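You operate a simulated robot arm through the tools that you are given. There is no shell and no other tool. Be economical: measure what you need, move in short steps, check, and stop when the job is done.

You run a simulated robot arm. Do the job below in one go: nothing can be reset, and whatever is moved stays where it is left.

Task
Wipe the press base, oil a patch on it and run the table out and in.
Fine: blue wiper first, then the brown dabber dipped in the oil tub; put both back and leave the blue dabber.
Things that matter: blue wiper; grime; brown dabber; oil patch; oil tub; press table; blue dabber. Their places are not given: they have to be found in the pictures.

The check looks at the end state, three seconds after you hand in, the way a careful person would. Anything else that was tipped, shoved, dropped, spilled or broken makes it a failure.

Robot
A 7-joint arm with a two-finger parallel gripper, fixed in place. Base frame: the origin is at the foot of the arm, x ahead of it, y to its left, z up. Units: mm, degrees, N and s.
With the tool pointing down near the work surface it reaches from about 340 to 780 mm from the base axis. Its first joint turns from -166.0 to 166.0 degrees. Payload 3.91 kg.
The tool frame sits at the grasp point between the pads (the TCP): z along the fingers, y along the line on which they close. The tips reach 30 mm beyond it. Largest opening 110 mm; finger width 20, thickness 10; the body of the gripper, 48 by 112 mm, starts 55 mm behind the TCP.
Orientation is that of the tool frame in the base frame, as a unit quaternion [w, x, y, z]. With the fingers straight down and closing along the base's y, the tool's x points along the base's -x, its y along +y and its z along -z.

Tools
- The arm moves only by the tool play_rows. Its argument "increments" is a list of rows, each a list of 3 entries, a list of its own where there are three numbers: the shift along the base's x, y, z in units of 400 mm (1.0 is 400 mm), then the turn, a rotation vector about the base's x, y, z in units of 120 degrees (1.0 is 120 degrees), then the finger opening in mm, from 0 to 110. In form: [[[dx, dy, dz], [wx, wy, wz], grip], ...]. A call has 1 to 20 rows; each row is the pose to reach, as a shift and turn from the pose commanded when the call began. A call with a number of a shift or a turn outside -1 to 1 is refused whole. Rows are played at 5 a second. More than 50 mm and 8.6 degrees between two rows, or a gripper value outside its range, and nothing of the call is played. A pose out of reach is approached as far as the arm can. The call stops where the force on the tool passes 40 N (or 10 N more than at its start, if that is more) or the arm is blocked; 0.2 s more then pass. Each finger travels about 153 mm/s and halts on what it meets, pressing with about 42 N; the grip force reading is that of the motor and also rises with nothing between the fingers. The clock runs only during rows and for 0.2 s after the last one: add rows that repeat a pose to give the fingers time. It gives the time, the measured TCP pose, the force on the tool (base axes), the opening and the grip force at its end, in the units of the frame above (readings bear some noise), and new pictures: "pictures" is both (left out), scene, wrist or none.
- Cameras (640 x 400 px; columns grow to the right, rows downward): "scene" is fixed at [220.7, -501.1, 1523.6]; the picture's right is [0.62, -0.79, 0.00], its down [-0.61, -0.48, -0.63] and it looks along [0.50, 0.39, -0.78] (base axes); focal length 320 px, centre (320, 200). "wrist" rides on the gripper at [77, 7, -114] in the tool frame; the picture's right is [-0.09, 1.00, 0.00], its down [-0.80, -0.07, -0.59] and it looks along [-0.59, -0.05, 0.80] (tool axes); focal length 270 px, centre (320, 200).
- lift_body(by): slides the trunk up (or, below 0, down) by that many mm; the arm rides with it, the base frame stays. It gives what a move gives, with no picture.
- locate(camera, pixels): there is no depth. For up to 12 entries [column, row, z] of the newest picture of that camera ("zoom" is the newest enlarged one), the place [x, y] in the base frame at which the ray of that pixel passes the height z, good to about 2 mm. No time passes.
- close_up(camera, box): a new picture of the part [left, top, right, bottom] of that camera's present view, enlarged. No time passes.
- sign_off(): hands the job in; it is judged then, once.

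Work in short steps. Measure before you move; look again where a grasp or a placing could have gone wrong, and mend it. You have 80 turns and 170 pictures in all, those below and enlarged ones among them. Open the gripper and draw the arm clear of the work before you hand the job in, unless the task says otherwise; then end with one line.

The tools are called after ">>>" by a JSON object that holds its "op" and its "data". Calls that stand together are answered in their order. play_rows: Moves the arm, as the interface text tells. Its arguments: {"type":"object","properties":{"increments":{"type":"array"},"pictures":{"type":"string","enum":["both","scene","wrist","none"]}},"required":["increments"]} The other tools are called the same way: lift_body (by) slides the trunk up or down; locate (camera, pixels) gives the place at which the rays of pixels pass given heights; close_up (camera, box) takes an enlarged picture of a part of a camera's view; sign_off () hands the job in.

At the start:

```text
t: 0.0
tool_pos: [424.3, -117.1, 1098.6]
tcp_rot: [0.0, -0.001, 1.0, 0.0]
wrist_force: [0.4, 0.1, 0.2]
finger_gap: 110.1
grasp_force: 0.1
trunk travel left (down, up): [-475.0, 135.0]
```

scene: 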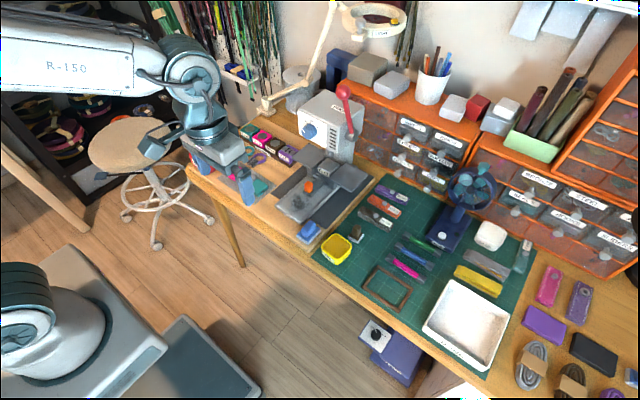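
wrist: 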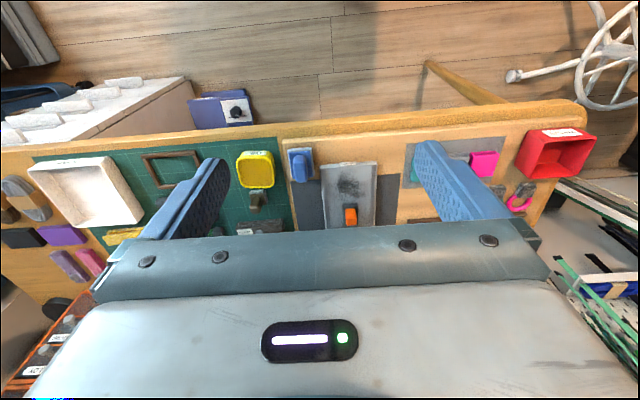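

The press with its base is around scene (315,190); a blue block lies at (308,230) and the yellow tub at (335,248). I enlarge these areas to identify the things.

>>> {"op": "close_up", "data": {"camera": "scene", "box": [230, 130, 390, 250]}}

>>> {"op": "close_up", "data": {"camera": "scene", "box": [310, 180, 470, 300]}}

>>> {"op": "close_up", "data": {"camera": "wrist", "box": [220, 120, 440, 250]}}

>>> {"op": "close_up", "data": {"camera": "scene", "box": [180, 110, 310, 210]}}

```text
3.33 times, centred on (310, 190) of scene
```

zoom: 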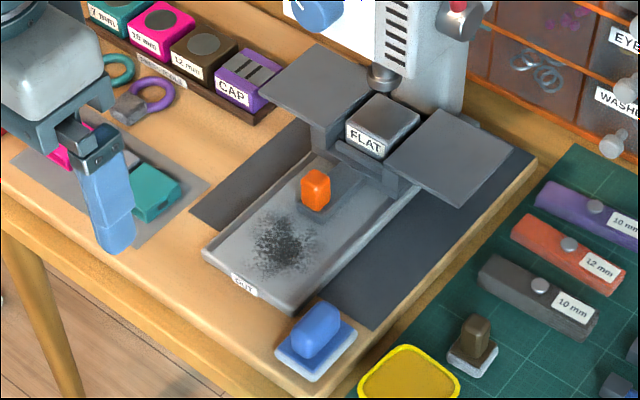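

```text
3.33 times, centred on (390, 240) of scene
```

zoom: 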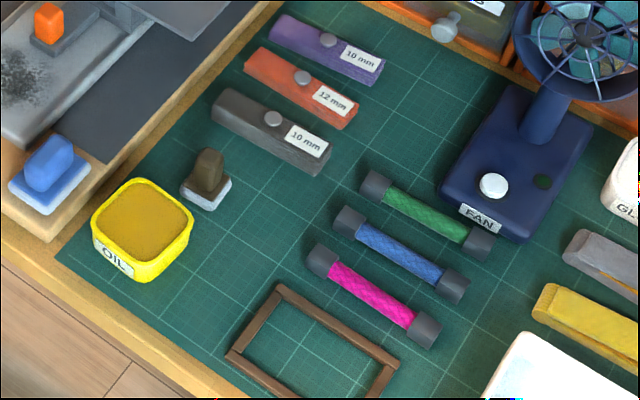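

```text
2.91 times, centred on (330, 185) of wrist
```

zoom: 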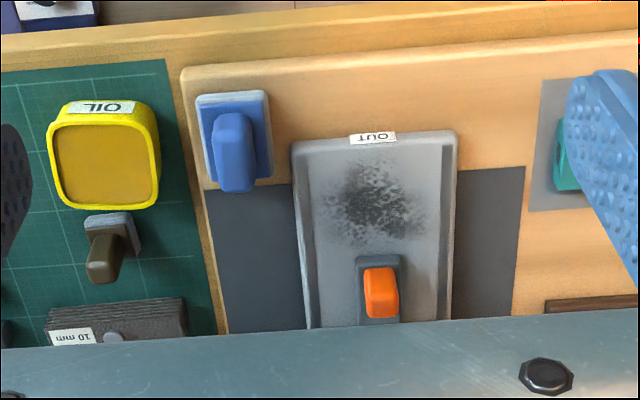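

```text
4.00 times, centred on (245, 160) of scene
```

zoom: 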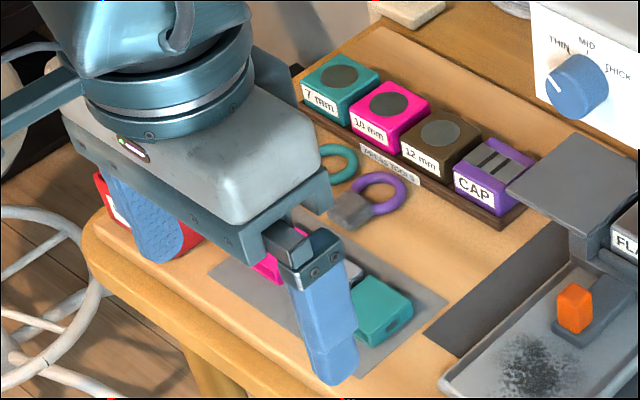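

I measure the main things before moving.

>>> {"op": "locate", "data": {"camera": "scene", "pixels": [[308, 231, 750], [308, 225, 780], [336, 248, 770], [357, 233, 750], [355, 228, 780], [299, 203, 750], [309, 186, 775], [291, 213, 750], [289, 217, 750], [345, 195, 760], [345, 172, 785]]}}

>>> {"op": "locate", "data": {"camera": "wrist", "pixels": [[300, 167, 750], [256, 165, 765], [350, 187, 750], [351, 217, 780], [256, 200, 760]]}}

>>> {"op": "close_up", "data": {"camera": "scene", "box": [400, 170, 560, 270]}}

>>> {"op": "close_up", "data": {"camera": "scene", "box": [480, 240, 640, 400]}}

```text
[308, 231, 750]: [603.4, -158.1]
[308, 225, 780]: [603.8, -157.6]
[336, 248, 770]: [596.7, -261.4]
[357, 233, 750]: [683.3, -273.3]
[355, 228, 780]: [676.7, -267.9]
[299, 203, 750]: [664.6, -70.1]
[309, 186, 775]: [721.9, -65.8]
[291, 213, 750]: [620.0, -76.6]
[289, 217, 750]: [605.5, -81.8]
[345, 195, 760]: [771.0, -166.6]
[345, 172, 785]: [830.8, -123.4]
```

```text
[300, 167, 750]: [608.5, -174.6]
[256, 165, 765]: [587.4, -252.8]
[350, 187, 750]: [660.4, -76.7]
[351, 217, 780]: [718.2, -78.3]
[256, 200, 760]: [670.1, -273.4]
```

```text
4.00 times, centred on (480, 220) of scene
```

zoom: 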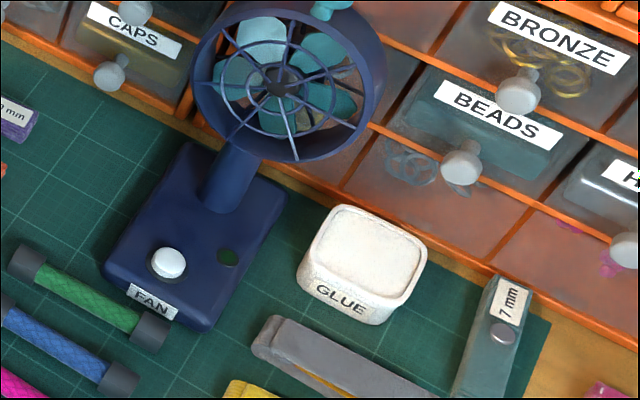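

```text
2.50 times, centred on (560, 320) of scene
```

zoom: 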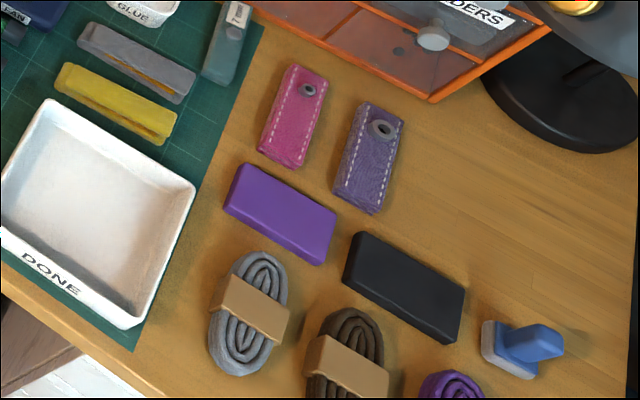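

The blue dabber is far right, at about scene (640,380), and will stay. I bring the wrist camera lower over the press base for a closer look.

>>> {"op": "play_rows", "data": {"increments": [[[0.07, 0, -0.09], [0, 0, 0], 110], [[0.14, 0, -0.18], [0, 0, 0], 110], [[0.2, 0, -0.27], [0, 0, 0], 110], [[0.265, 0, -0.37], [0, 0, 0], 110], [[0.265, 0, -0.37], [0, 0, 0], 110]]}}

>>> {"op": "close_up", "data": {"camera": "wrist", "box": [180, 0, 460, 240]}}

```text
t: 1.2
tool_pos: [532.3, -117.3, 951.0]
tcp_rot: [0.0, 0.0, 1.0, 0.0]
wrist_force: [0.8, 0.0, -0.8]
finger_gap: 109.8
grasp_force: 0.2
trunk travel left (down, up): [-475.0, 135.0]
```

scene: 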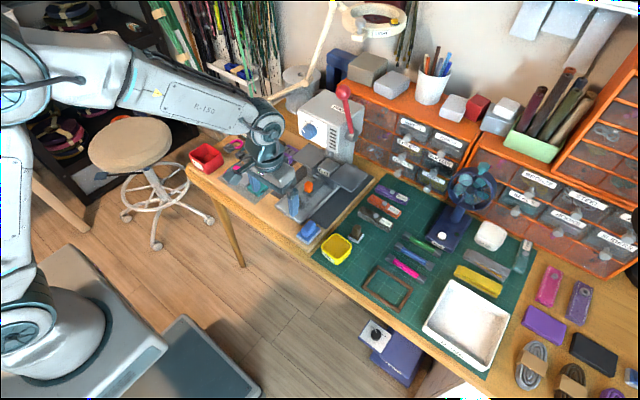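
wrist: 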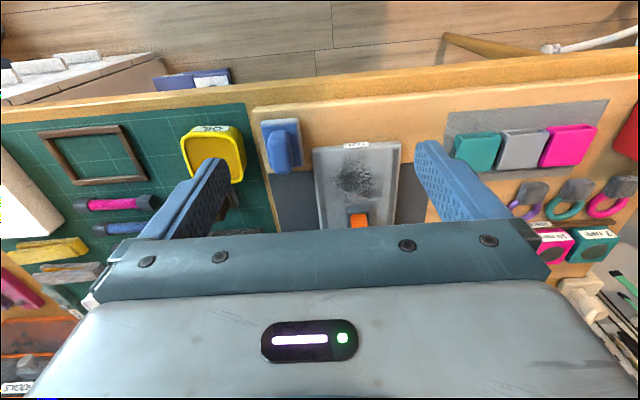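

```text
1.67 times, centred on (320, 120) of wrist
```

zoom: 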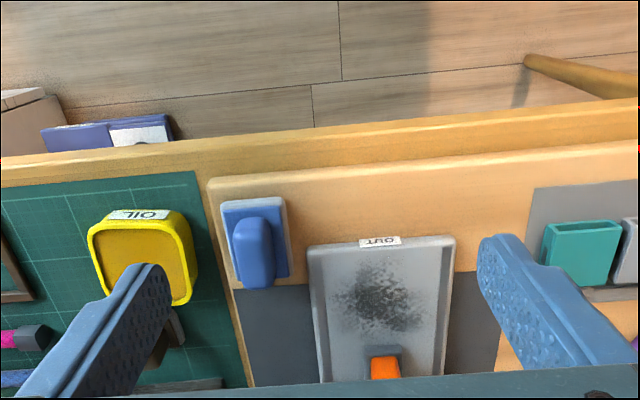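

>>> {"op": "close_up", "data": {"camera": "wrist", "box": [255, 115, 415, 235]}}

>>> {"op": "close_up", "data": {"camera": "scene", "box": [260, 150, 360, 245]}}

```text
3.33 times, centred on (335, 175) of wrist
```

zoom: 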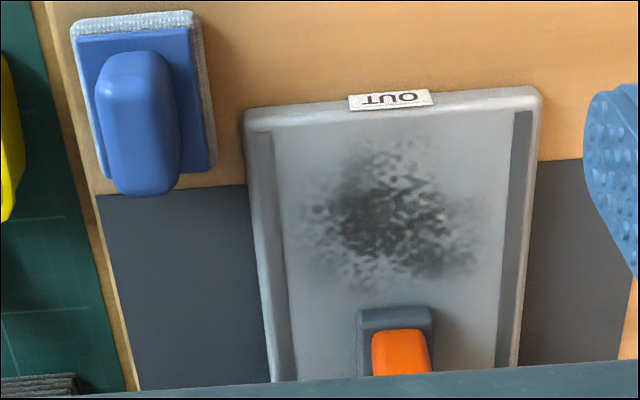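

```text
4.21 times, centred on (310, 198) of scene
```

zoom: 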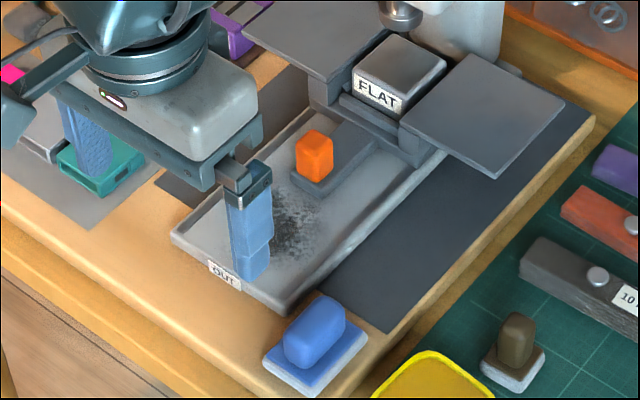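

The newest zooms show the wiper handle long along x, so gripping along y suits it. I measure the wiper, tray, grime and knob at several heights to triangulate.

>>> {"op": "locate", "data": {"camera": "wrist", "pixels": [[260, 121, 740], [260, 121, 760], [297, 118, 750], [268, 137, 790], [292, 137, 790], [280, 132, 790], [280, 132, 770], [353, 144, 750], [311, 150, 750], [401, 142, 750], [356, 180, 745], [359, 220, 770]]}}

>>> {"op": "locate", "data": {"camera": "zoom", "pixels": [[263, 358, 740], [263, 358, 760], [320, 395, 740], [367, 343, 740], [328, 310, 790], [328, 310, 770], [175, 235, 750], [285, 305, 750], [314, 135, 790], [314, 135, 770], [520, 315, 770], [300, 240, 745]]}}

```text
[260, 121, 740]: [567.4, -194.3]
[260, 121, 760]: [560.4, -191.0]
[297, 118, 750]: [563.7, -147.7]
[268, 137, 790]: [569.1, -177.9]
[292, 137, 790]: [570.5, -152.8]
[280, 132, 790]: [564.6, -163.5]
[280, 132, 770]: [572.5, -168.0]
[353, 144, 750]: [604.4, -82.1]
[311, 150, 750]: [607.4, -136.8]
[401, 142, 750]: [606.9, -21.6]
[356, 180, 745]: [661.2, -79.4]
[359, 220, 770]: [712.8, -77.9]
```

```text
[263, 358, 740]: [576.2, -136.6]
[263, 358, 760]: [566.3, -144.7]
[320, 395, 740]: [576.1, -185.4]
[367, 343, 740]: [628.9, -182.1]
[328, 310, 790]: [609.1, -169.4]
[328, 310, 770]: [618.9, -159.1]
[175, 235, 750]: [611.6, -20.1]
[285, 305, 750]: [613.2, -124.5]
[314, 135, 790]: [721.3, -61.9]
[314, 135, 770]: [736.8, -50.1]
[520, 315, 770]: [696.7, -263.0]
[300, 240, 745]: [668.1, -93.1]
```

Wiper pad spans about x 572–629, y −190…−140. I move above it with narrower fingers and look.

>>> {"op": "play_rows", "data": {"increments": [[[0.085, -0.058, -0.06], [0, 0, 0], 70], [[0.17, -0.115, -0.15], [0, 0, 0], 70], [[0.17, -0.115, -0.25], [0, 0, 0], 70], [[0.17, -0.115, -0.25], [0, 0, 0], 70]]}}

>>> {"op": "close_up", "data": {"camera": "wrist", "box": [220, 40, 420, 240]}}

>>> {"op": "close_up", "data": {"camera": "scene", "box": [260, 150, 360, 245]}}

```text
refused: row 2 steps farther than a row can; nothing moved
```

```text
2.00 times, centred on (320, 140) of wrist
```

zoom: 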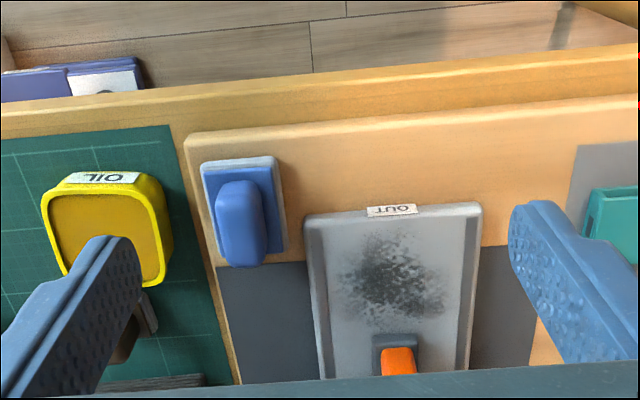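

```text
4.21 times, centred on (310, 198) of scene
```

zoom: 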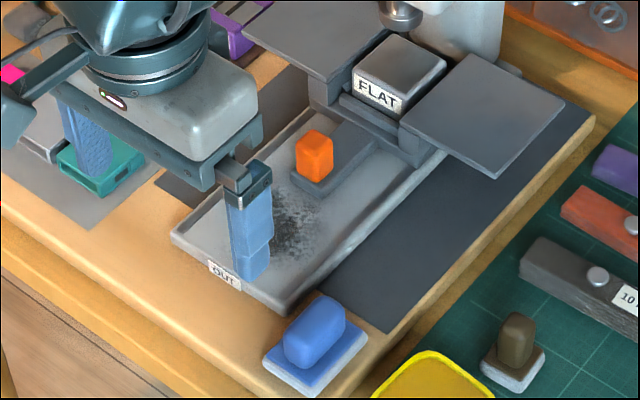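

A step was too long and nothing moved; I repeat it with shorter steps.

>>> {"op": "play_rows", "data": {"increments": [[[0.06, -0.04, -0.05], [0, 0, 0], 70], [[0.12, -0.08, -0.11], [0, 0, 0], 70], [[0.17, -0.115, -0.17], [0, 0, 0], 70], [[0.17, -0.115, -0.25], [0, 0, 0], 70], [[0.17, -0.115, -0.25], [0, 0, 0], 70]]}}

>>> {"op": "close_up", "data": {"camera": "wrist", "box": [220, 40, 420, 240]}}

```text
t: 2.4
tool_pos: [596.5, -164.3, 851.9]
tcp_rot: [0.0, 0.0, 1.0, 0.0]
wrist_force: [-0.1, 0.6, -0.5]
finger_gap: 70.0
grasp_force: 0.1
trunk travel left (down, up): [-475.0, 135.0]
```

scene: 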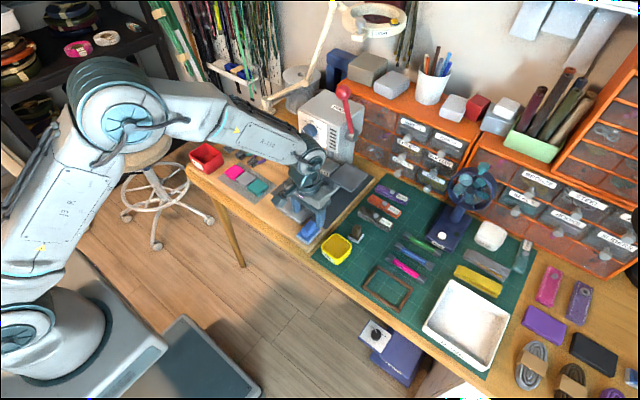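
wrist: 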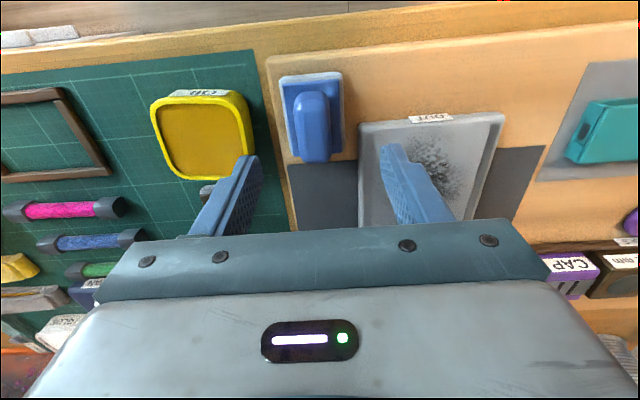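

```text
2.00 times, centred on (320, 140) of wrist
```

zoom: 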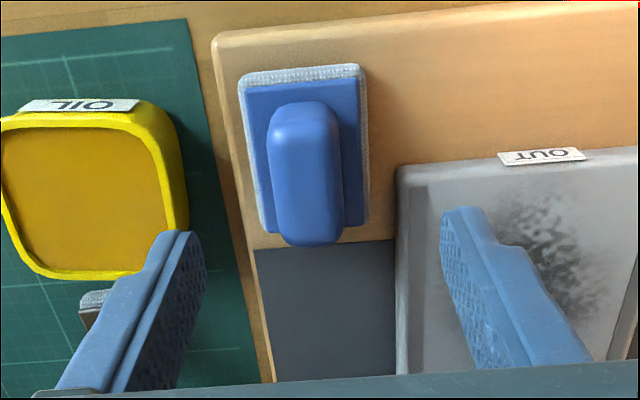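

>>> {"op": "locate", "data": {"camera": "zoom", "pixels": [[239, 85, 740], [362, 70, 740], [370, 215, 740], [262, 232, 745], [268, 130, 790], [338, 130, 790], [303, 110, 790], [303, 240, 790], [303, 240, 770], [398, 172, 755], [540, 250, 745]]}}

>>> {"op": "locate", "data": {"camera": "scene", "pixels": [[303, 239, 740], [321, 231, 740]]}}

>>> {"op": "close_up", "data": {"camera": "scene", "box": [280, 170, 360, 250]}}

```text
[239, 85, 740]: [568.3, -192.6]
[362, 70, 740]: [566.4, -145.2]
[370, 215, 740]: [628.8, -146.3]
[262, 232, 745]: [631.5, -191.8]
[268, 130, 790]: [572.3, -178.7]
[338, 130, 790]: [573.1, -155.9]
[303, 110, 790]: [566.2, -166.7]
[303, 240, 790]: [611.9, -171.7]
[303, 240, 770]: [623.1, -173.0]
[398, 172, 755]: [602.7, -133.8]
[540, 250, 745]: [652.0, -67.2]
```

```text
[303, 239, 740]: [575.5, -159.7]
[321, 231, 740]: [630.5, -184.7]
```

```text
5.00 times, centred on (320, 210) of scene
```

zoom: 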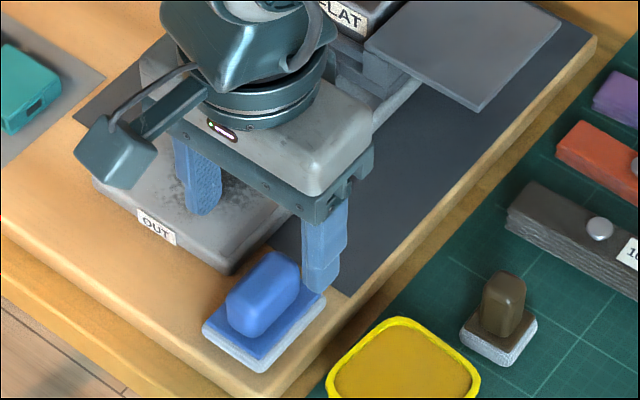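

Pad centre ≈ (599,−168), handle ≈ 23 mm wide at y ≈ −168. I narrow to 38 mm and descend to tips at about z 763.

>>> {"op": "play_rows", "data": {"increments": [[[0, -0.0125, 0], [0, 0, 0], 38], [[0, -0.0125, -0.05], [0, 0, 0], 38], [[0, -0.0125, -0.1], [0, 0, 0], 38], [[0, -0.0125, -0.144], [0, 0, 0], 38], [[0, -0.0125, -0.144], [0, 0, 0], 38]]}}

>>> {"op": "close_up", "data": {"camera": "scene", "box": [280, 190, 340, 250]}}

```text
t: 3.6
tool_pos: [599.3, -168.3, 795.2]
tcp_rot: [0.002, 0.0, 1.0, -0.001]
wrist_force: [-1.0, 0.1, 16.7]
finger_gap: 37.9
grasp_force: 0.0
trunk travel left (down, up): [-475.0, 135.0]
```

scene: 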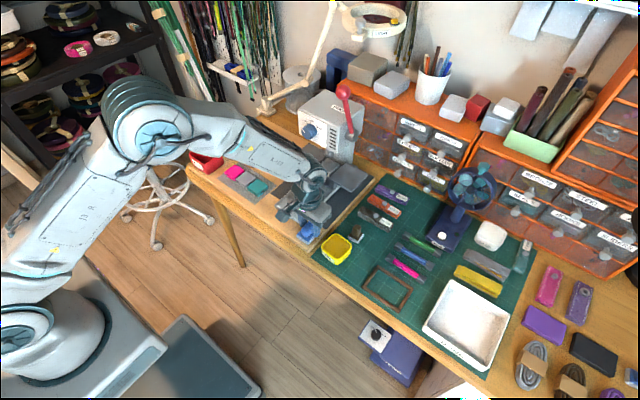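
wrist: 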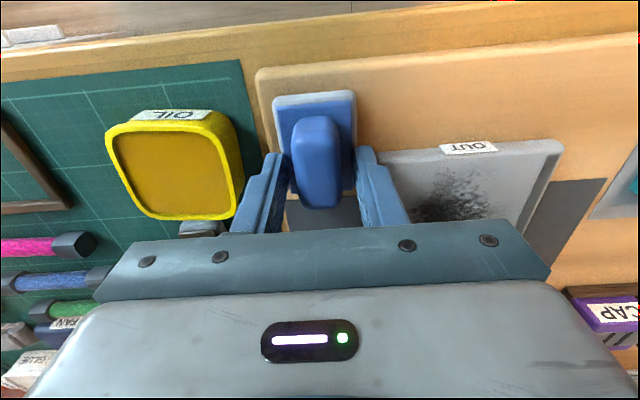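

```text
6.67 times, centred on (310, 220) of scene
```

zoom: 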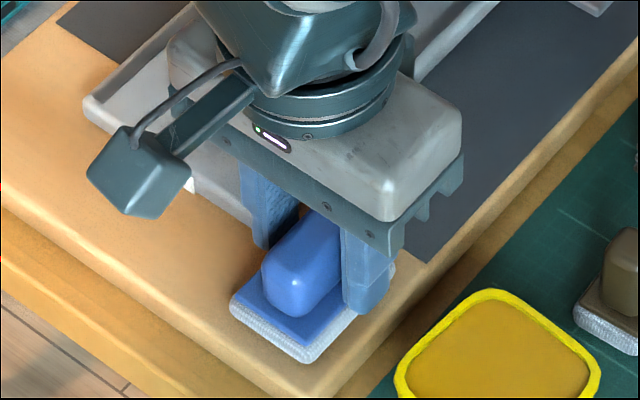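

A 16.7 N upward force means the tips rest on the pad plate (≈765). I raise 3 mm, shift back 4 mm and close.

>>> {"op": "play_rows", "data": {"increments": [[[0, 0, 0.009], [0, 0, 0], 38], [[-0.01, 0, 0.009], [0, 0, 0], 38], [[-0.01, 0, 0.009], [0, 0, 0], 10], [[-0.01, 0, 0.009], [0, 0, 0], 10], [[-0.01, 0, 0.009], [0, 0, 0], 10]], "pictures": "wrist"}}

```text
t: 4.8
tool_pos: [594.7, -169.0, 796.6]
tcp_rot: [0.0, 0.001, 1.0, 0.0]
wrist_force: [0.1, 0.8, -0.6]
finger_gap: 22.9
grasp_force: 42.1
trunk travel left (down, up): [-475.0, 135.0]
```

wrist: 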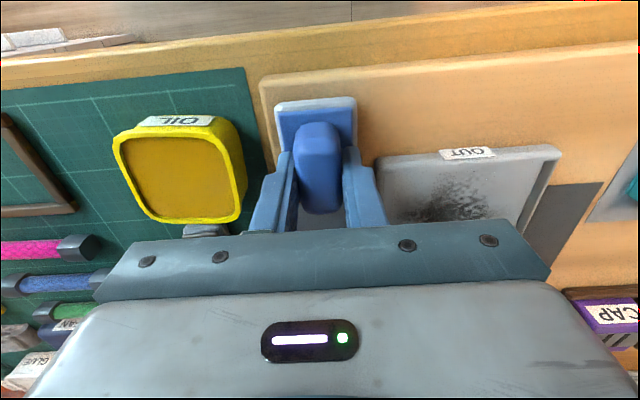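

Wiper gripped (22.9 mm, 42 N). The scene camera is fixed, so I use pixels from the first zoom to measure the grime extent, knob bar front and tray.

>>> {"op": "locate", "data": {"camera": "scene", "pixels": [[287, 203, 755], [300, 213.5, 755], [308.5, 206, 755], [297, 193, 755], [302, 191.5, 755], [309.5, 196.5, 755], [276, 204, 765], [302, 223, 765], [327, 198, 765], [340, 186, 765], [298, 203, 755]]}}

>>> {"op": "play_rows", "data": {"increments": [[[0, 0, 0.1], [0, 0, 0], 10], [[0, 0, 0.2], [0, 0, 0], 10], [[0, 0, 0.2], [0, 0, 0], 10]]}}

>>> {"op": "close_up", "data": {"camera": "scene", "box": [260, 160, 340, 240]}}

```text
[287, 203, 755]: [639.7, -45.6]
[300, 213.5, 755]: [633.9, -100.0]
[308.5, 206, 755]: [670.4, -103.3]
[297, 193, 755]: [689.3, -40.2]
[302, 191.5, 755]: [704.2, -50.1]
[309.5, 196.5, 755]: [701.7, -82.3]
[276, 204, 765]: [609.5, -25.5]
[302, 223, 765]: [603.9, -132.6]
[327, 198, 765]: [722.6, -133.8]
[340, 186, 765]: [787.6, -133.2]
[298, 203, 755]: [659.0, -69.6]
```

```text
t: 5.6
tool_pos: [593.1, -168.9, 878.3]
tcp_rot: [0.0, 0.0, 1.0, 0.0]
wrist_force: [0.1, 0.2, -0.3]
finger_gap: 23.1
grasp_force: 42.5
trunk travel left (down, up): [-475.0, 135.0]
```

scene: 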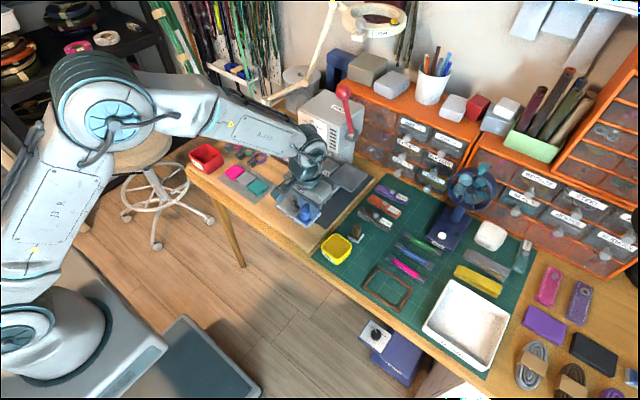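
wrist: 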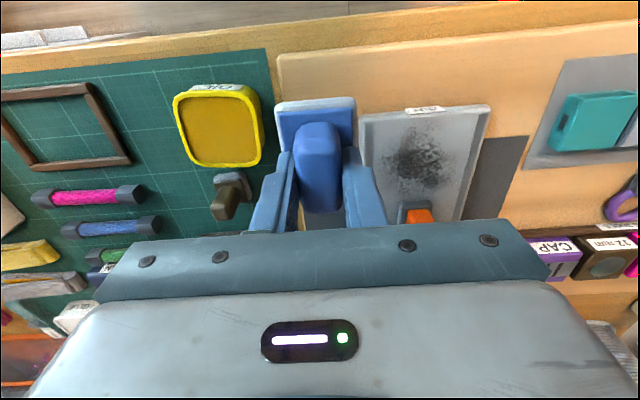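

```text
5.00 times, centred on (300, 200) of scene
```

zoom: 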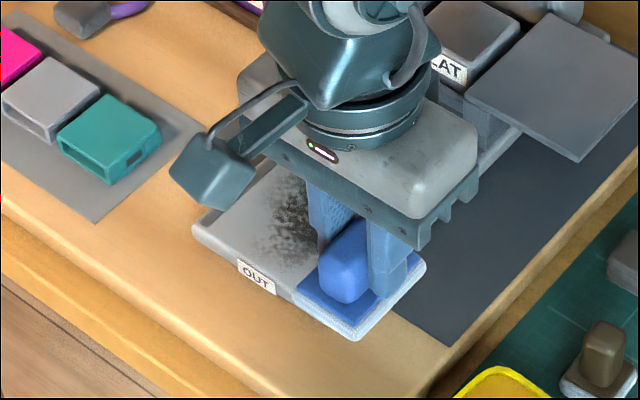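

Grime spans about x 630–690, y −112…−40; the knob bar starts at x≈703. I carry the wiper above it and lower partly.

>>> {"op": "play_rows", "data": {"increments": [[[0.05, 0.075, 0], [0, 0, 0], 10], [[0.1, 0.15, 0], [0, 0, 0], 10], [[0.152, 0.225, 0], [0, 0, 0], 10], [[0.152, 0.225, -0.08], [0, 0, 0], 10], [[0.152, 0.225, -0.14], [0, 0, 0], 10], [[0.152, 0.225, -0.14], [0, 0, 0], 10]]}}

>>> {"op": "close_up", "data": {"camera": "scene", "box": [260, 160, 340, 240]}}

>>> {"op": "close_up", "data": {"camera": "wrist", "box": [240, 60, 400, 240]}}

```text
t: 7.0
tool_pos: [656.5, -78.0, 818.1]
tcp_rot: [0.0, 0.0, 1.0, -0.001]
wrist_force: [-0.8, 0.3, -0.6]
finger_gap: 22.9
grasp_force: 42.0
trunk travel left (down, up): [-475.0, 135.0]
```

scene: 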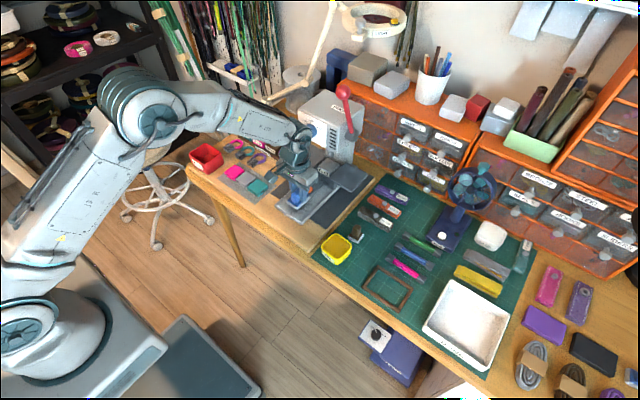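
wrist: 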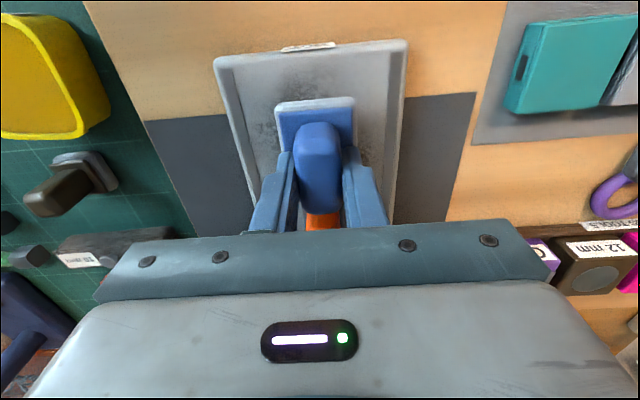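

```text
5.00 times, centred on (300, 200) of scene
```

zoom: 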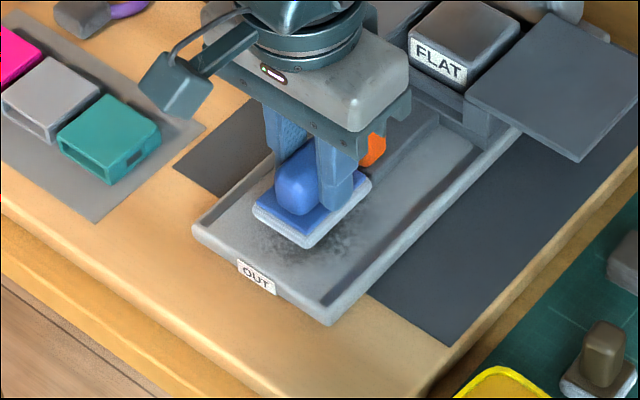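

```text
2.22 times, centred on (320, 150) of wrist
```

zoom: 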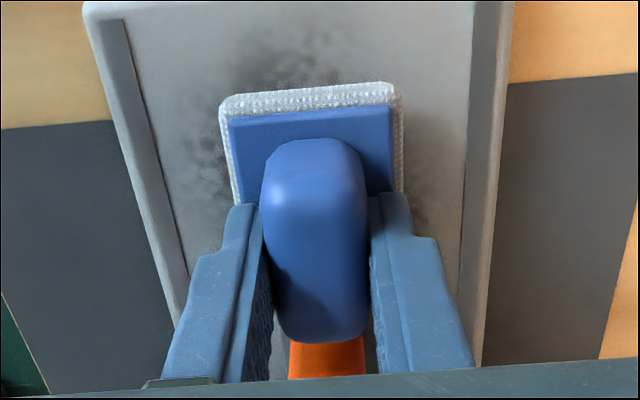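

The wiper hangs centred in the tray with 0 N. I lower slowly to find the floor.

>>> {"op": "play_rows", "data": {"increments": [[[-0.01, 0, -0.01], [0, 0, 0], 10], [[-0.01, 0, -0.02], [0, 0, 0], 10], [[-0.01, 0, -0.025], [0, 0, 0], 10], [[-0.01, 0, -0.025], [0, 0, 0], 10]], "pictures": "none"}}

```text
t: 8.0
tool_pos: [651.9, -77.8, 810.8]
tcp_rot: [0.0, 0.0, 1.0, 0.0]
wrist_force: [-0.2, 0.0, -0.9]
finger_gap: 23.0
grasp_force: 42.1
trunk travel left (down, up): [-475.0, 135.0]
```

No contact at 810.8; I go on in 2 mm rows.

>>> {"op": "play_rows", "data": {"increments": [[[0, 0, -0.005], [0, 0, 0], 10], [[0, 0, -0.01], [0, 0, 0], 10], [[0, 0, -0.015], [0, 0, 0], 10], [[0, 0, -0.015], [0, 0, 0], 10]], "pictures": "none"}}

```text
t: 9.0
tool_pos: [651.2, -78.0, 808.7]
tcp_rot: [0.005, 0.0, 1.0, -0.001]
wrist_force: [2.4, -0.1, 39.4]
finger_gap: 23.0
grasp_force: 41.9
trunk travel left (down, up): [-475.0, 135.0]
```

Contact at about 809; I ease to ~10 N and rub in strokes across the grime.

>>> {"op": "play_rows", "data": {"increments": [[[0, 0, 0.009], [0, 0, 0], 10], [[0, 0.016, 0.009], [0, 0, 0], 10], [[0, 0.0325, 0.009], [0, 0, 0], 10], [[0, 0.016, 0.009], [0, 0, 0], 10], [[0, 0, 0.009], [0, 0, 0], 10], [[0, -0.016, 0.009], [0, 0, 0], 10], [[0, -0.0325, 0.009], [0, 0, 0], 10], [[0.018, -0.0325, 0.009], [0, 0, 0], 10], [[0.018, -0.016, 0.009], [0, 0, 0], 10], [[0.018, 0, 0.009], [0, 0, 0], 10], [[0.018, 0.016, 0.009], [0, 0, 0], 10], [[0.018, 0.0325, 0.009], [0, 0, 0], 10], [[0, 0.0325, 0.009], [0, 0, 0], 10], [[-0.015, 0.0325, 0.009], [0, 0, 0], 10], [[-0.015, 0.016, 0.009], [0, 0, 0], 10], [[-0.015, 0, 0.009], [0, 0, 0], 10], [[-0.015, -0.016, 0.009], [0, 0, 0], 10], [[-0.015, -0.0325, 0.009], [0, 0, 0], 10], [[0, -0.0325, 0.009], [0, 0, 0], 10], [[0, 0, 0.009], [0, 0, 0], 10]]}}

>>> {"op": "close_up", "data": {"camera": "scene", "box": [260, 160, 340, 240]}}

>>> {"op": "close_up", "data": {"camera": "wrist", "box": [220, 20, 420, 240]}}

```text
t: 13.2
tool_pos: [651.2, -79.2, 809.3]
tcp_rot: [0.0, 0.0, 1.0, -0.001]
wrist_force: [-0.2, -1.7, 8.2]
finger_gap: 23.0
grasp_force: 42.2
trunk travel left (down, up): [-475.0, 135.0]
```

scene: 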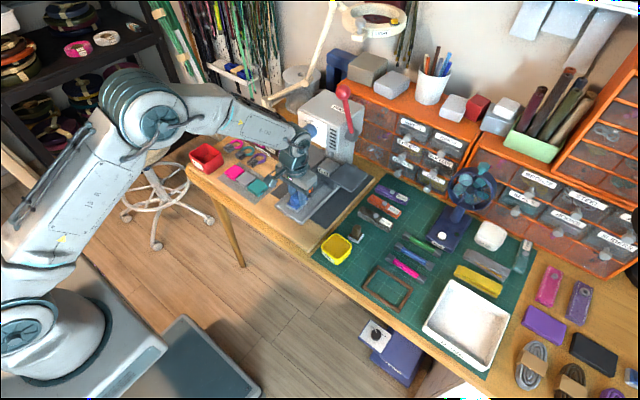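
wrist: 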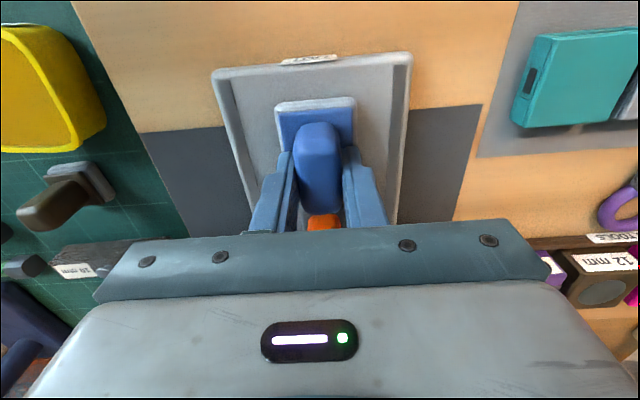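

```text
5.00 times, centred on (300, 200) of scene
```

zoom: 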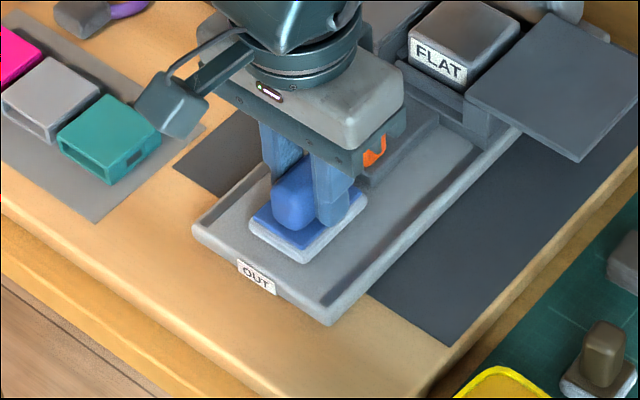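

```text
1.82 times, centred on (320, 130) of wrist
```

zoom: 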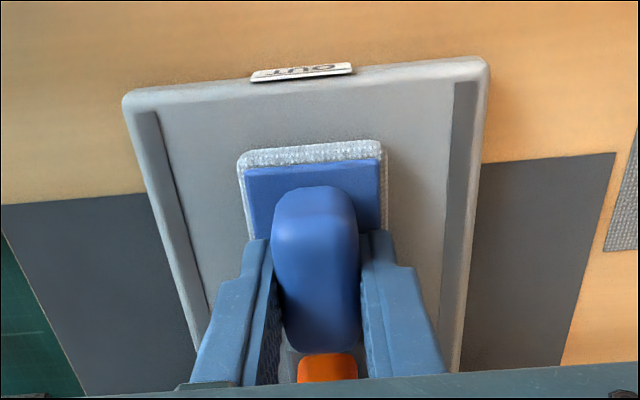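

The visible floor is clean. I lift and carry the wiper back above its place, then inspect the base.

>>> {"op": "play_rows", "data": {"increments": [[[0, 0, 0.08], [0, 0, 0], 10], [[0, 0, 0.17], [0, 0, 0], 10], [[-0.05, -0.075, 0.17], [0, 0, 0], 10], [[-0.1, -0.15, 0.17], [0, 0, 0], 10], [[-0.142, -0.225, 0.17], [0, 0, 0], 10], [[-0.142, -0.225, 0.17], [0, 0, 0], 10]]}}

>>> {"op": "close_up", "data": {"camera": "wrist", "box": [330, 80, 530, 240]}}

>>> {"op": "close_up", "data": {"camera": "scene", "box": [260, 160, 340, 240]}}

```text
t: 14.6
tool_pos: [593.3, -170.0, 879.3]
tcp_rot: [0.0, -0.001, 1.0, 0.0]
wrist_force: [0.6, 1.0, -0.7]
finger_gap: 22.8
grasp_force: 42.0
trunk travel left (down, up): [-475.0, 135.0]
```

scene: 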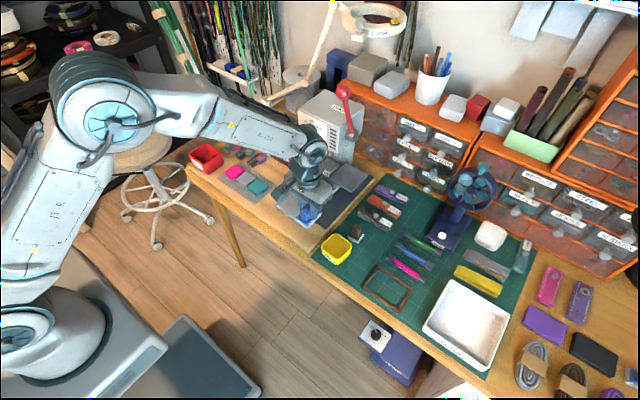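
wrist: 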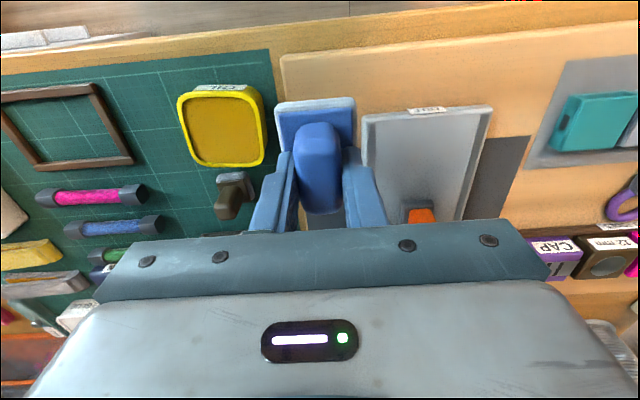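

```text
2.50 times, centred on (430, 160) of wrist
```

zoom: 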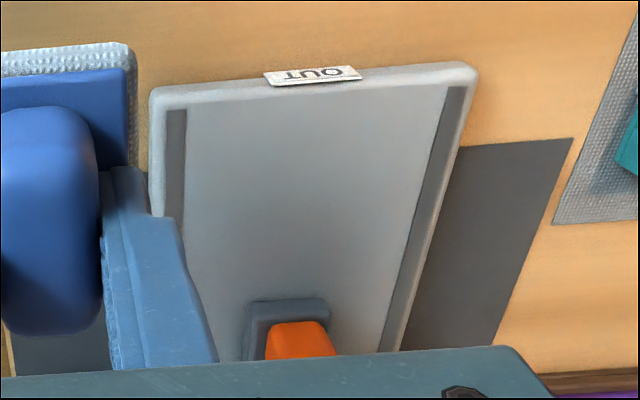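

```text
5.00 times, centred on (300, 200) of scene
```

zoom: 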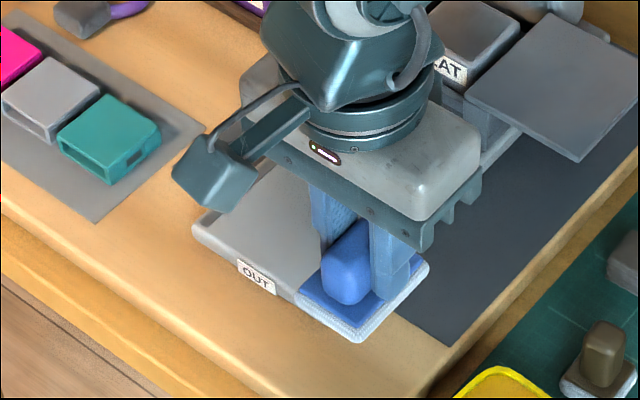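

The base is fully clean. I set the wiper back at its place, lowering to just above contact first.

>>> {"op": "play_rows", "data": {"increments": [[[0.001, 0.003, -0.1], [0, 0, 0], 10], [[0.001, 0.003, -0.17], [0, 0, 0], 10], [[0.001, 0.003, -0.19], [0, 0, 0], 10], [[0.001, 0.003, -0.197], [0, 0, 0], 10], [[0.001, 0.003, -0.197], [0, 0, 0], 10]], "pictures": "none"}}

```text
t: 15.8
tool_pos: [594.9, -169.4, 798.6]
tcp_rot: [0.0, 0.001, 1.0, 0.0]
wrist_force: [-0.2, -0.8, -0.5]
finger_gap: 22.9
grasp_force: 42.3
trunk travel left (down, up): [-475.0, 135.0]
```

Still 2 mm up with no contact; I lower 2 mm, open slightly, and check.

>>> {"op": "play_rows", "data": {"increments": [[[0, 0, -0.003], [0, 0, 0], 10], [[0, 0, -0.0055], [0, 0, 0], 10], [[0, 0, -0.0055], [0, 0, 0], 10], [[0, 0, -0.0055], [0, 0, 0], 36], [[0, 0, -0.0055], [0, 0, 0], 36], [[0, 0, 0.05], [0, 0, 0], 36], [[0, 0, 0.15], [0, 0, 0], 36], [[0, 0, 0.2], [0, 0, 0], 36], [[0, 0, 0.2], [0, 0, 0], 36]]}}

>>> {"op": "close_up", "data": {"camera": "wrist", "box": [130, 40, 370, 240]}}

>>> {"op": "close_up", "data": {"camera": "scene", "box": [300, 190, 390, 270]}}

```text
t: 17.8
tool_pos: [593.9, -168.0, 878.6]
tcp_rot: [0.0, 0.0, 1.0, 0.0]
wrist_force: [0.4, 1.0, -0.5]
finger_gap: 35.9
grasp_force: 0.1
trunk travel left (down, up): [-475.0, 135.0]
```

scene: 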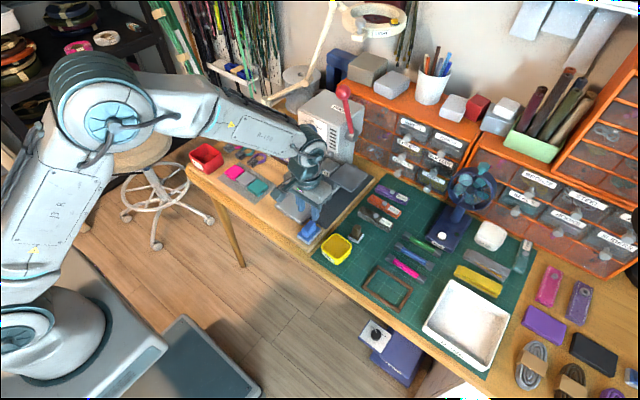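
wrist: 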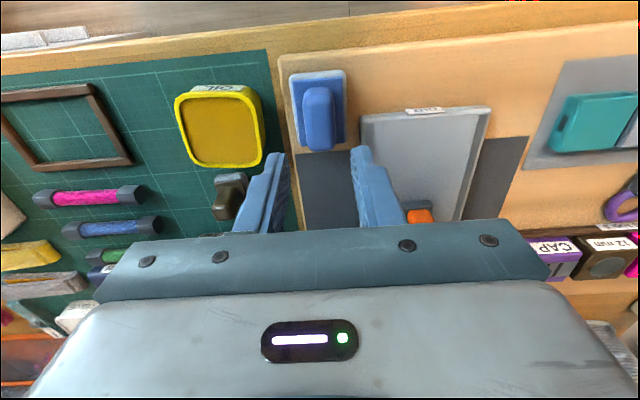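

```text
2.00 times, centred on (250, 140) of wrist
```

zoom: 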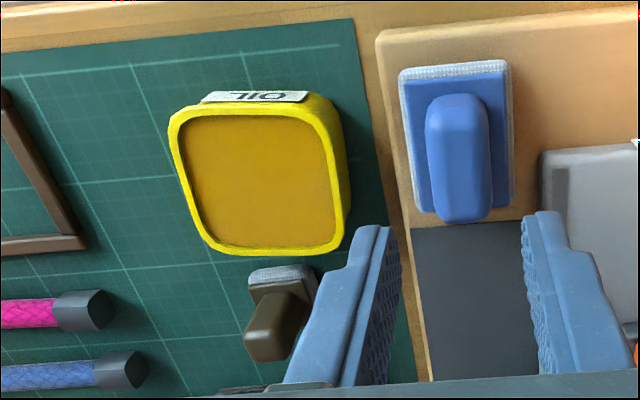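

```text
5.00 times, centred on (345, 230) of scene
```

zoom: 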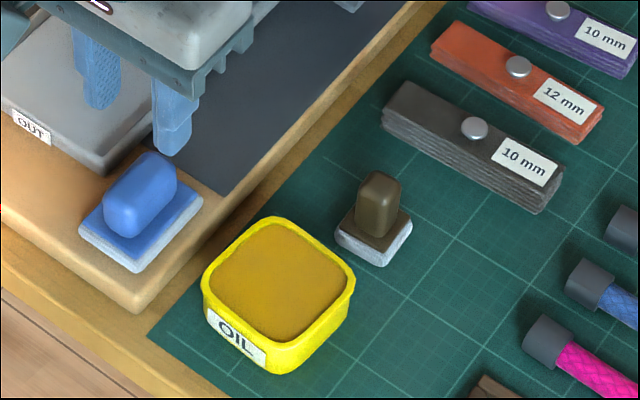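

Wiper is back in place. Now I measure the brown dabber (zoom ~(375,220)) and the oil tub (zoom ~(280,285)).

>>> {"op": "locate", "data": {"camera": "zoom", "pixels": [[335, 235, 738], [383, 267, 738], [412, 224, 745], [380, 177, 785], [365, 190, 785], [395, 190, 785], [203, 290, 765], [275, 217, 765], [355, 275, 765], [270, 345, 765], [280, 280, 755], [265, 373, 738]]}}

>>> {"op": "locate", "data": {"camera": "wrist", "pixels": [[214, 178, 745], [246, 172, 745], [215, 216, 785], [238, 214, 785], [243, 185, 785], [177, 95, 765], [253, 87, 765], [262, 162, 765], [190, 168, 765], [225, 197, 785]]}}

```text
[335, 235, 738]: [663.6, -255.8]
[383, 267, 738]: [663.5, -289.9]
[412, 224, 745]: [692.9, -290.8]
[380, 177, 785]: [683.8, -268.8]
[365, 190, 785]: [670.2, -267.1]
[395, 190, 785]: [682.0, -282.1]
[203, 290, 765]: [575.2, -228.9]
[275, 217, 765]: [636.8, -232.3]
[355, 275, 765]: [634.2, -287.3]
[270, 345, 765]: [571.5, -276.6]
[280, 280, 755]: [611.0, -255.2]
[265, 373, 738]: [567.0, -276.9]
```

```text
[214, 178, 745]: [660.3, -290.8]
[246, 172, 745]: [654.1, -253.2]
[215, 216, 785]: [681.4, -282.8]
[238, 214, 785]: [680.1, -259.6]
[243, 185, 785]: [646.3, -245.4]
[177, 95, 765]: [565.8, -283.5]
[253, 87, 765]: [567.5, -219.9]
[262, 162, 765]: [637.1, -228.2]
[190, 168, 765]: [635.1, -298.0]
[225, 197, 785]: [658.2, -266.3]
```

Dabber centre ≈ (677,−273), tub centre ≈ (603,−261). I move above the dabber and look.

>>> {"op": "play_rows", "data": {"increments": [[[0.05, -0.065, 0], [0, 0, 0], 45], [[0.1, -0.13, 0], [0, 0, 0], 45], [[0.15, -0.2, 0], [0, 0, 0], 45], [[0.205, -0.2625, 0], [0, 0, 0], 45], [[0.205, -0.2625, -0.06], [0, 0, 0], 45], [[0.205, -0.2625, -0.06], [0, 0, 0], 45]]}}

>>> {"op": "close_up", "data": {"camera": "wrist", "box": [220, 60, 420, 240]}}

>>> {"op": "close_up", "data": {"camera": "scene", "box": [310, 190, 400, 270]}}

```text
t: 19.2
tool_pos: [676.8, -273.5, 853.7]
tcp_rot: [-0.001, 0.0, 1.0, 0.0]
wrist_force: [0.3, -0.6, -0.1]
finger_gap: 44.8
grasp_force: 0.0
trunk travel left (down, up): [-475.0, 135.0]
```

scene: 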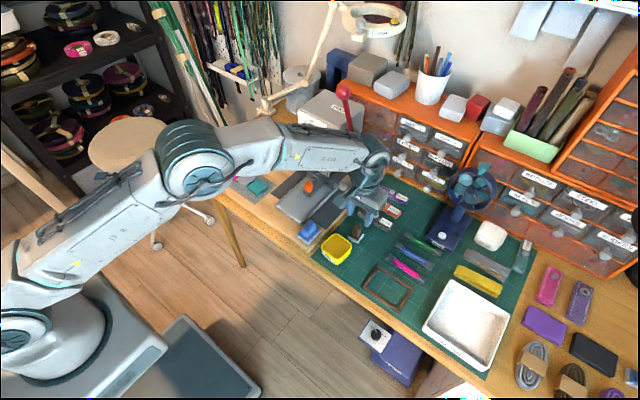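
wrist: 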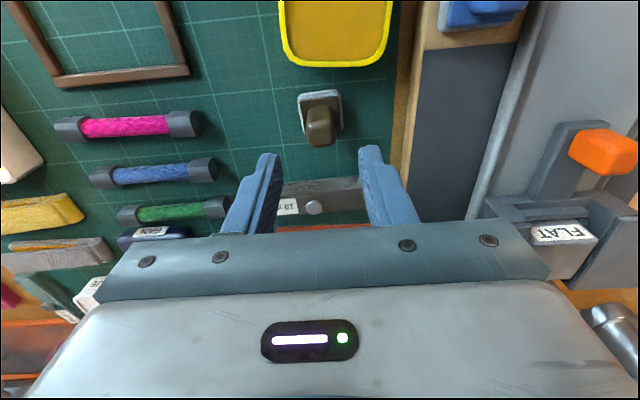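

```text
2.22 times, centred on (320, 150) of wrist
```

zoom: 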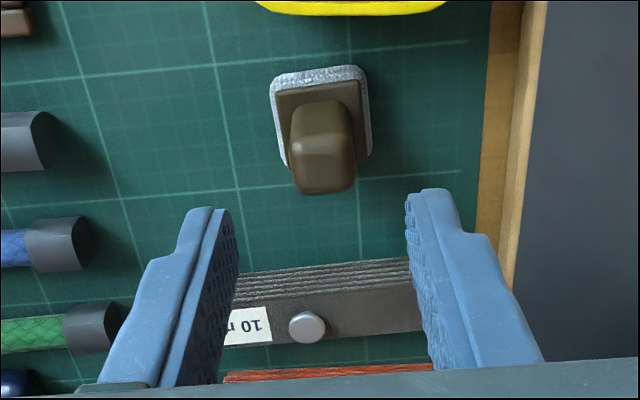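

```text
5.00 times, centred on (355, 230) of scene
```

zoom: 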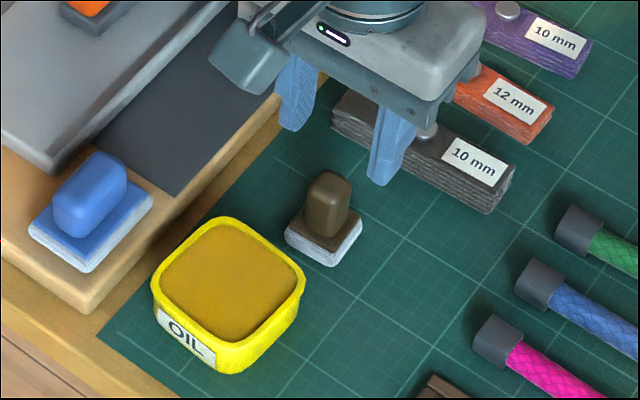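

>>> {"op": "locate", "data": {"camera": "wrist", "pixels": [[298, 95, 740], [340, 92, 740], [344, 134, 740], [307, 142, 780], [336, 142, 780], [321, 147, 780], [321, 110, 785], [308, 110, 785], [334, 110, 785]]}}

>>> {"op": "locate", "data": {"camera": "zoom", "pixels": [[332, 267, 736], [285, 236, 736], [362, 222, 742], [329, 178, 780], [317, 235, 755], [340, 235, 755]]}}

```text
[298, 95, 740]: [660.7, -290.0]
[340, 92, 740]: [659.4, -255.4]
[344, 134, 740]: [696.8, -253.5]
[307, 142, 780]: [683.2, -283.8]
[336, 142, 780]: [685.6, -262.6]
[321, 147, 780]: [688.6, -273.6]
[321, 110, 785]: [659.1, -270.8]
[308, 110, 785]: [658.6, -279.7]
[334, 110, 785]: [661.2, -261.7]
```

```text
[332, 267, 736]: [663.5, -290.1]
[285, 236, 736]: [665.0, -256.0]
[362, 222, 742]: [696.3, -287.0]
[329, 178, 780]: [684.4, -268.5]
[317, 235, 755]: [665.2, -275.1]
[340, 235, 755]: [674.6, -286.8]
```

Dabber handle centre ≈ (678,−272), 21 mm wide. I descend with 38 mm opening to TCP z≈790.

>>> {"op": "play_rows", "data": {"increments": [[[0.004, 0.003, -0.06], [0, 0, 0], 40], [[0.004, 0.003, -0.12], [0, 0, 0], 40], [[0.004, 0.003, -0.145], [0, 0, 0], 40], [[0.004, 0.003, -0.156], [0, 0, 0], 40], [[0.004, 0.003, -0.156], [0, 0, 0], 40]]}}

>>> {"op": "close_up", "data": {"camera": "scene", "box": [320, 190, 390, 260]}}

>>> {"op": "close_up", "data": {"camera": "wrist", "box": [240, 80, 400, 240]}}

```text
t: 20.4
tool_pos: [678.5, -271.7, 790.7]
tcp_rot: [0.001, 0.0, 1.0, 0.0]
wrist_force: [0.5, 0.0, -0.8]
finger_gap: 40.1
grasp_force: 0.0
trunk travel left (down, up): [-475.0, 135.0]
```

scene: 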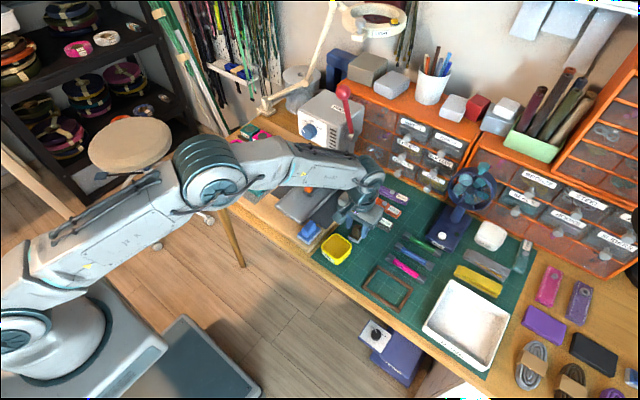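
wrist: 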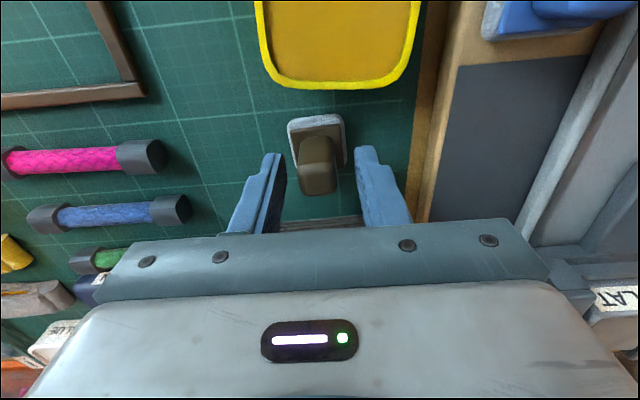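

```text
5.71 times, centred on (355, 225) of scene
```

zoom: 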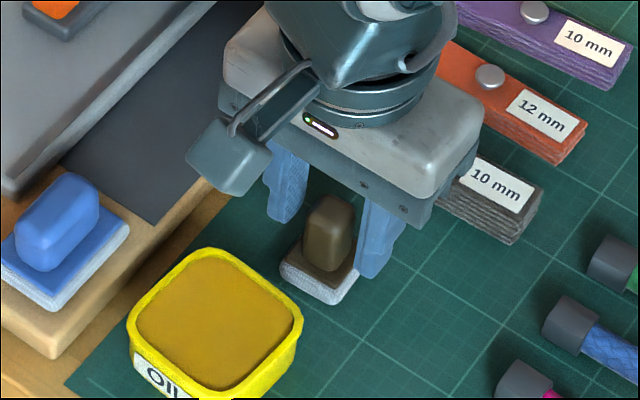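

```text
2.50 times, centred on (320, 160) of wrist
```

zoom: 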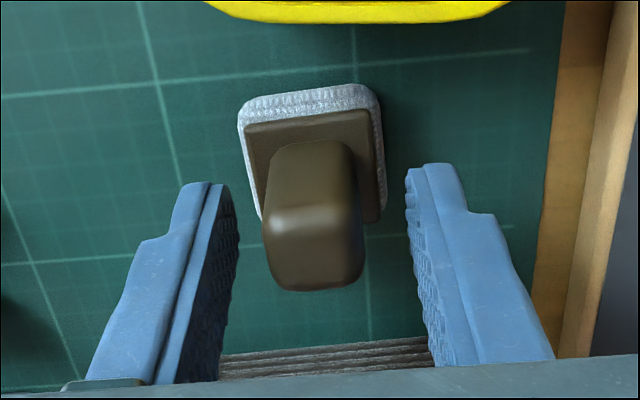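

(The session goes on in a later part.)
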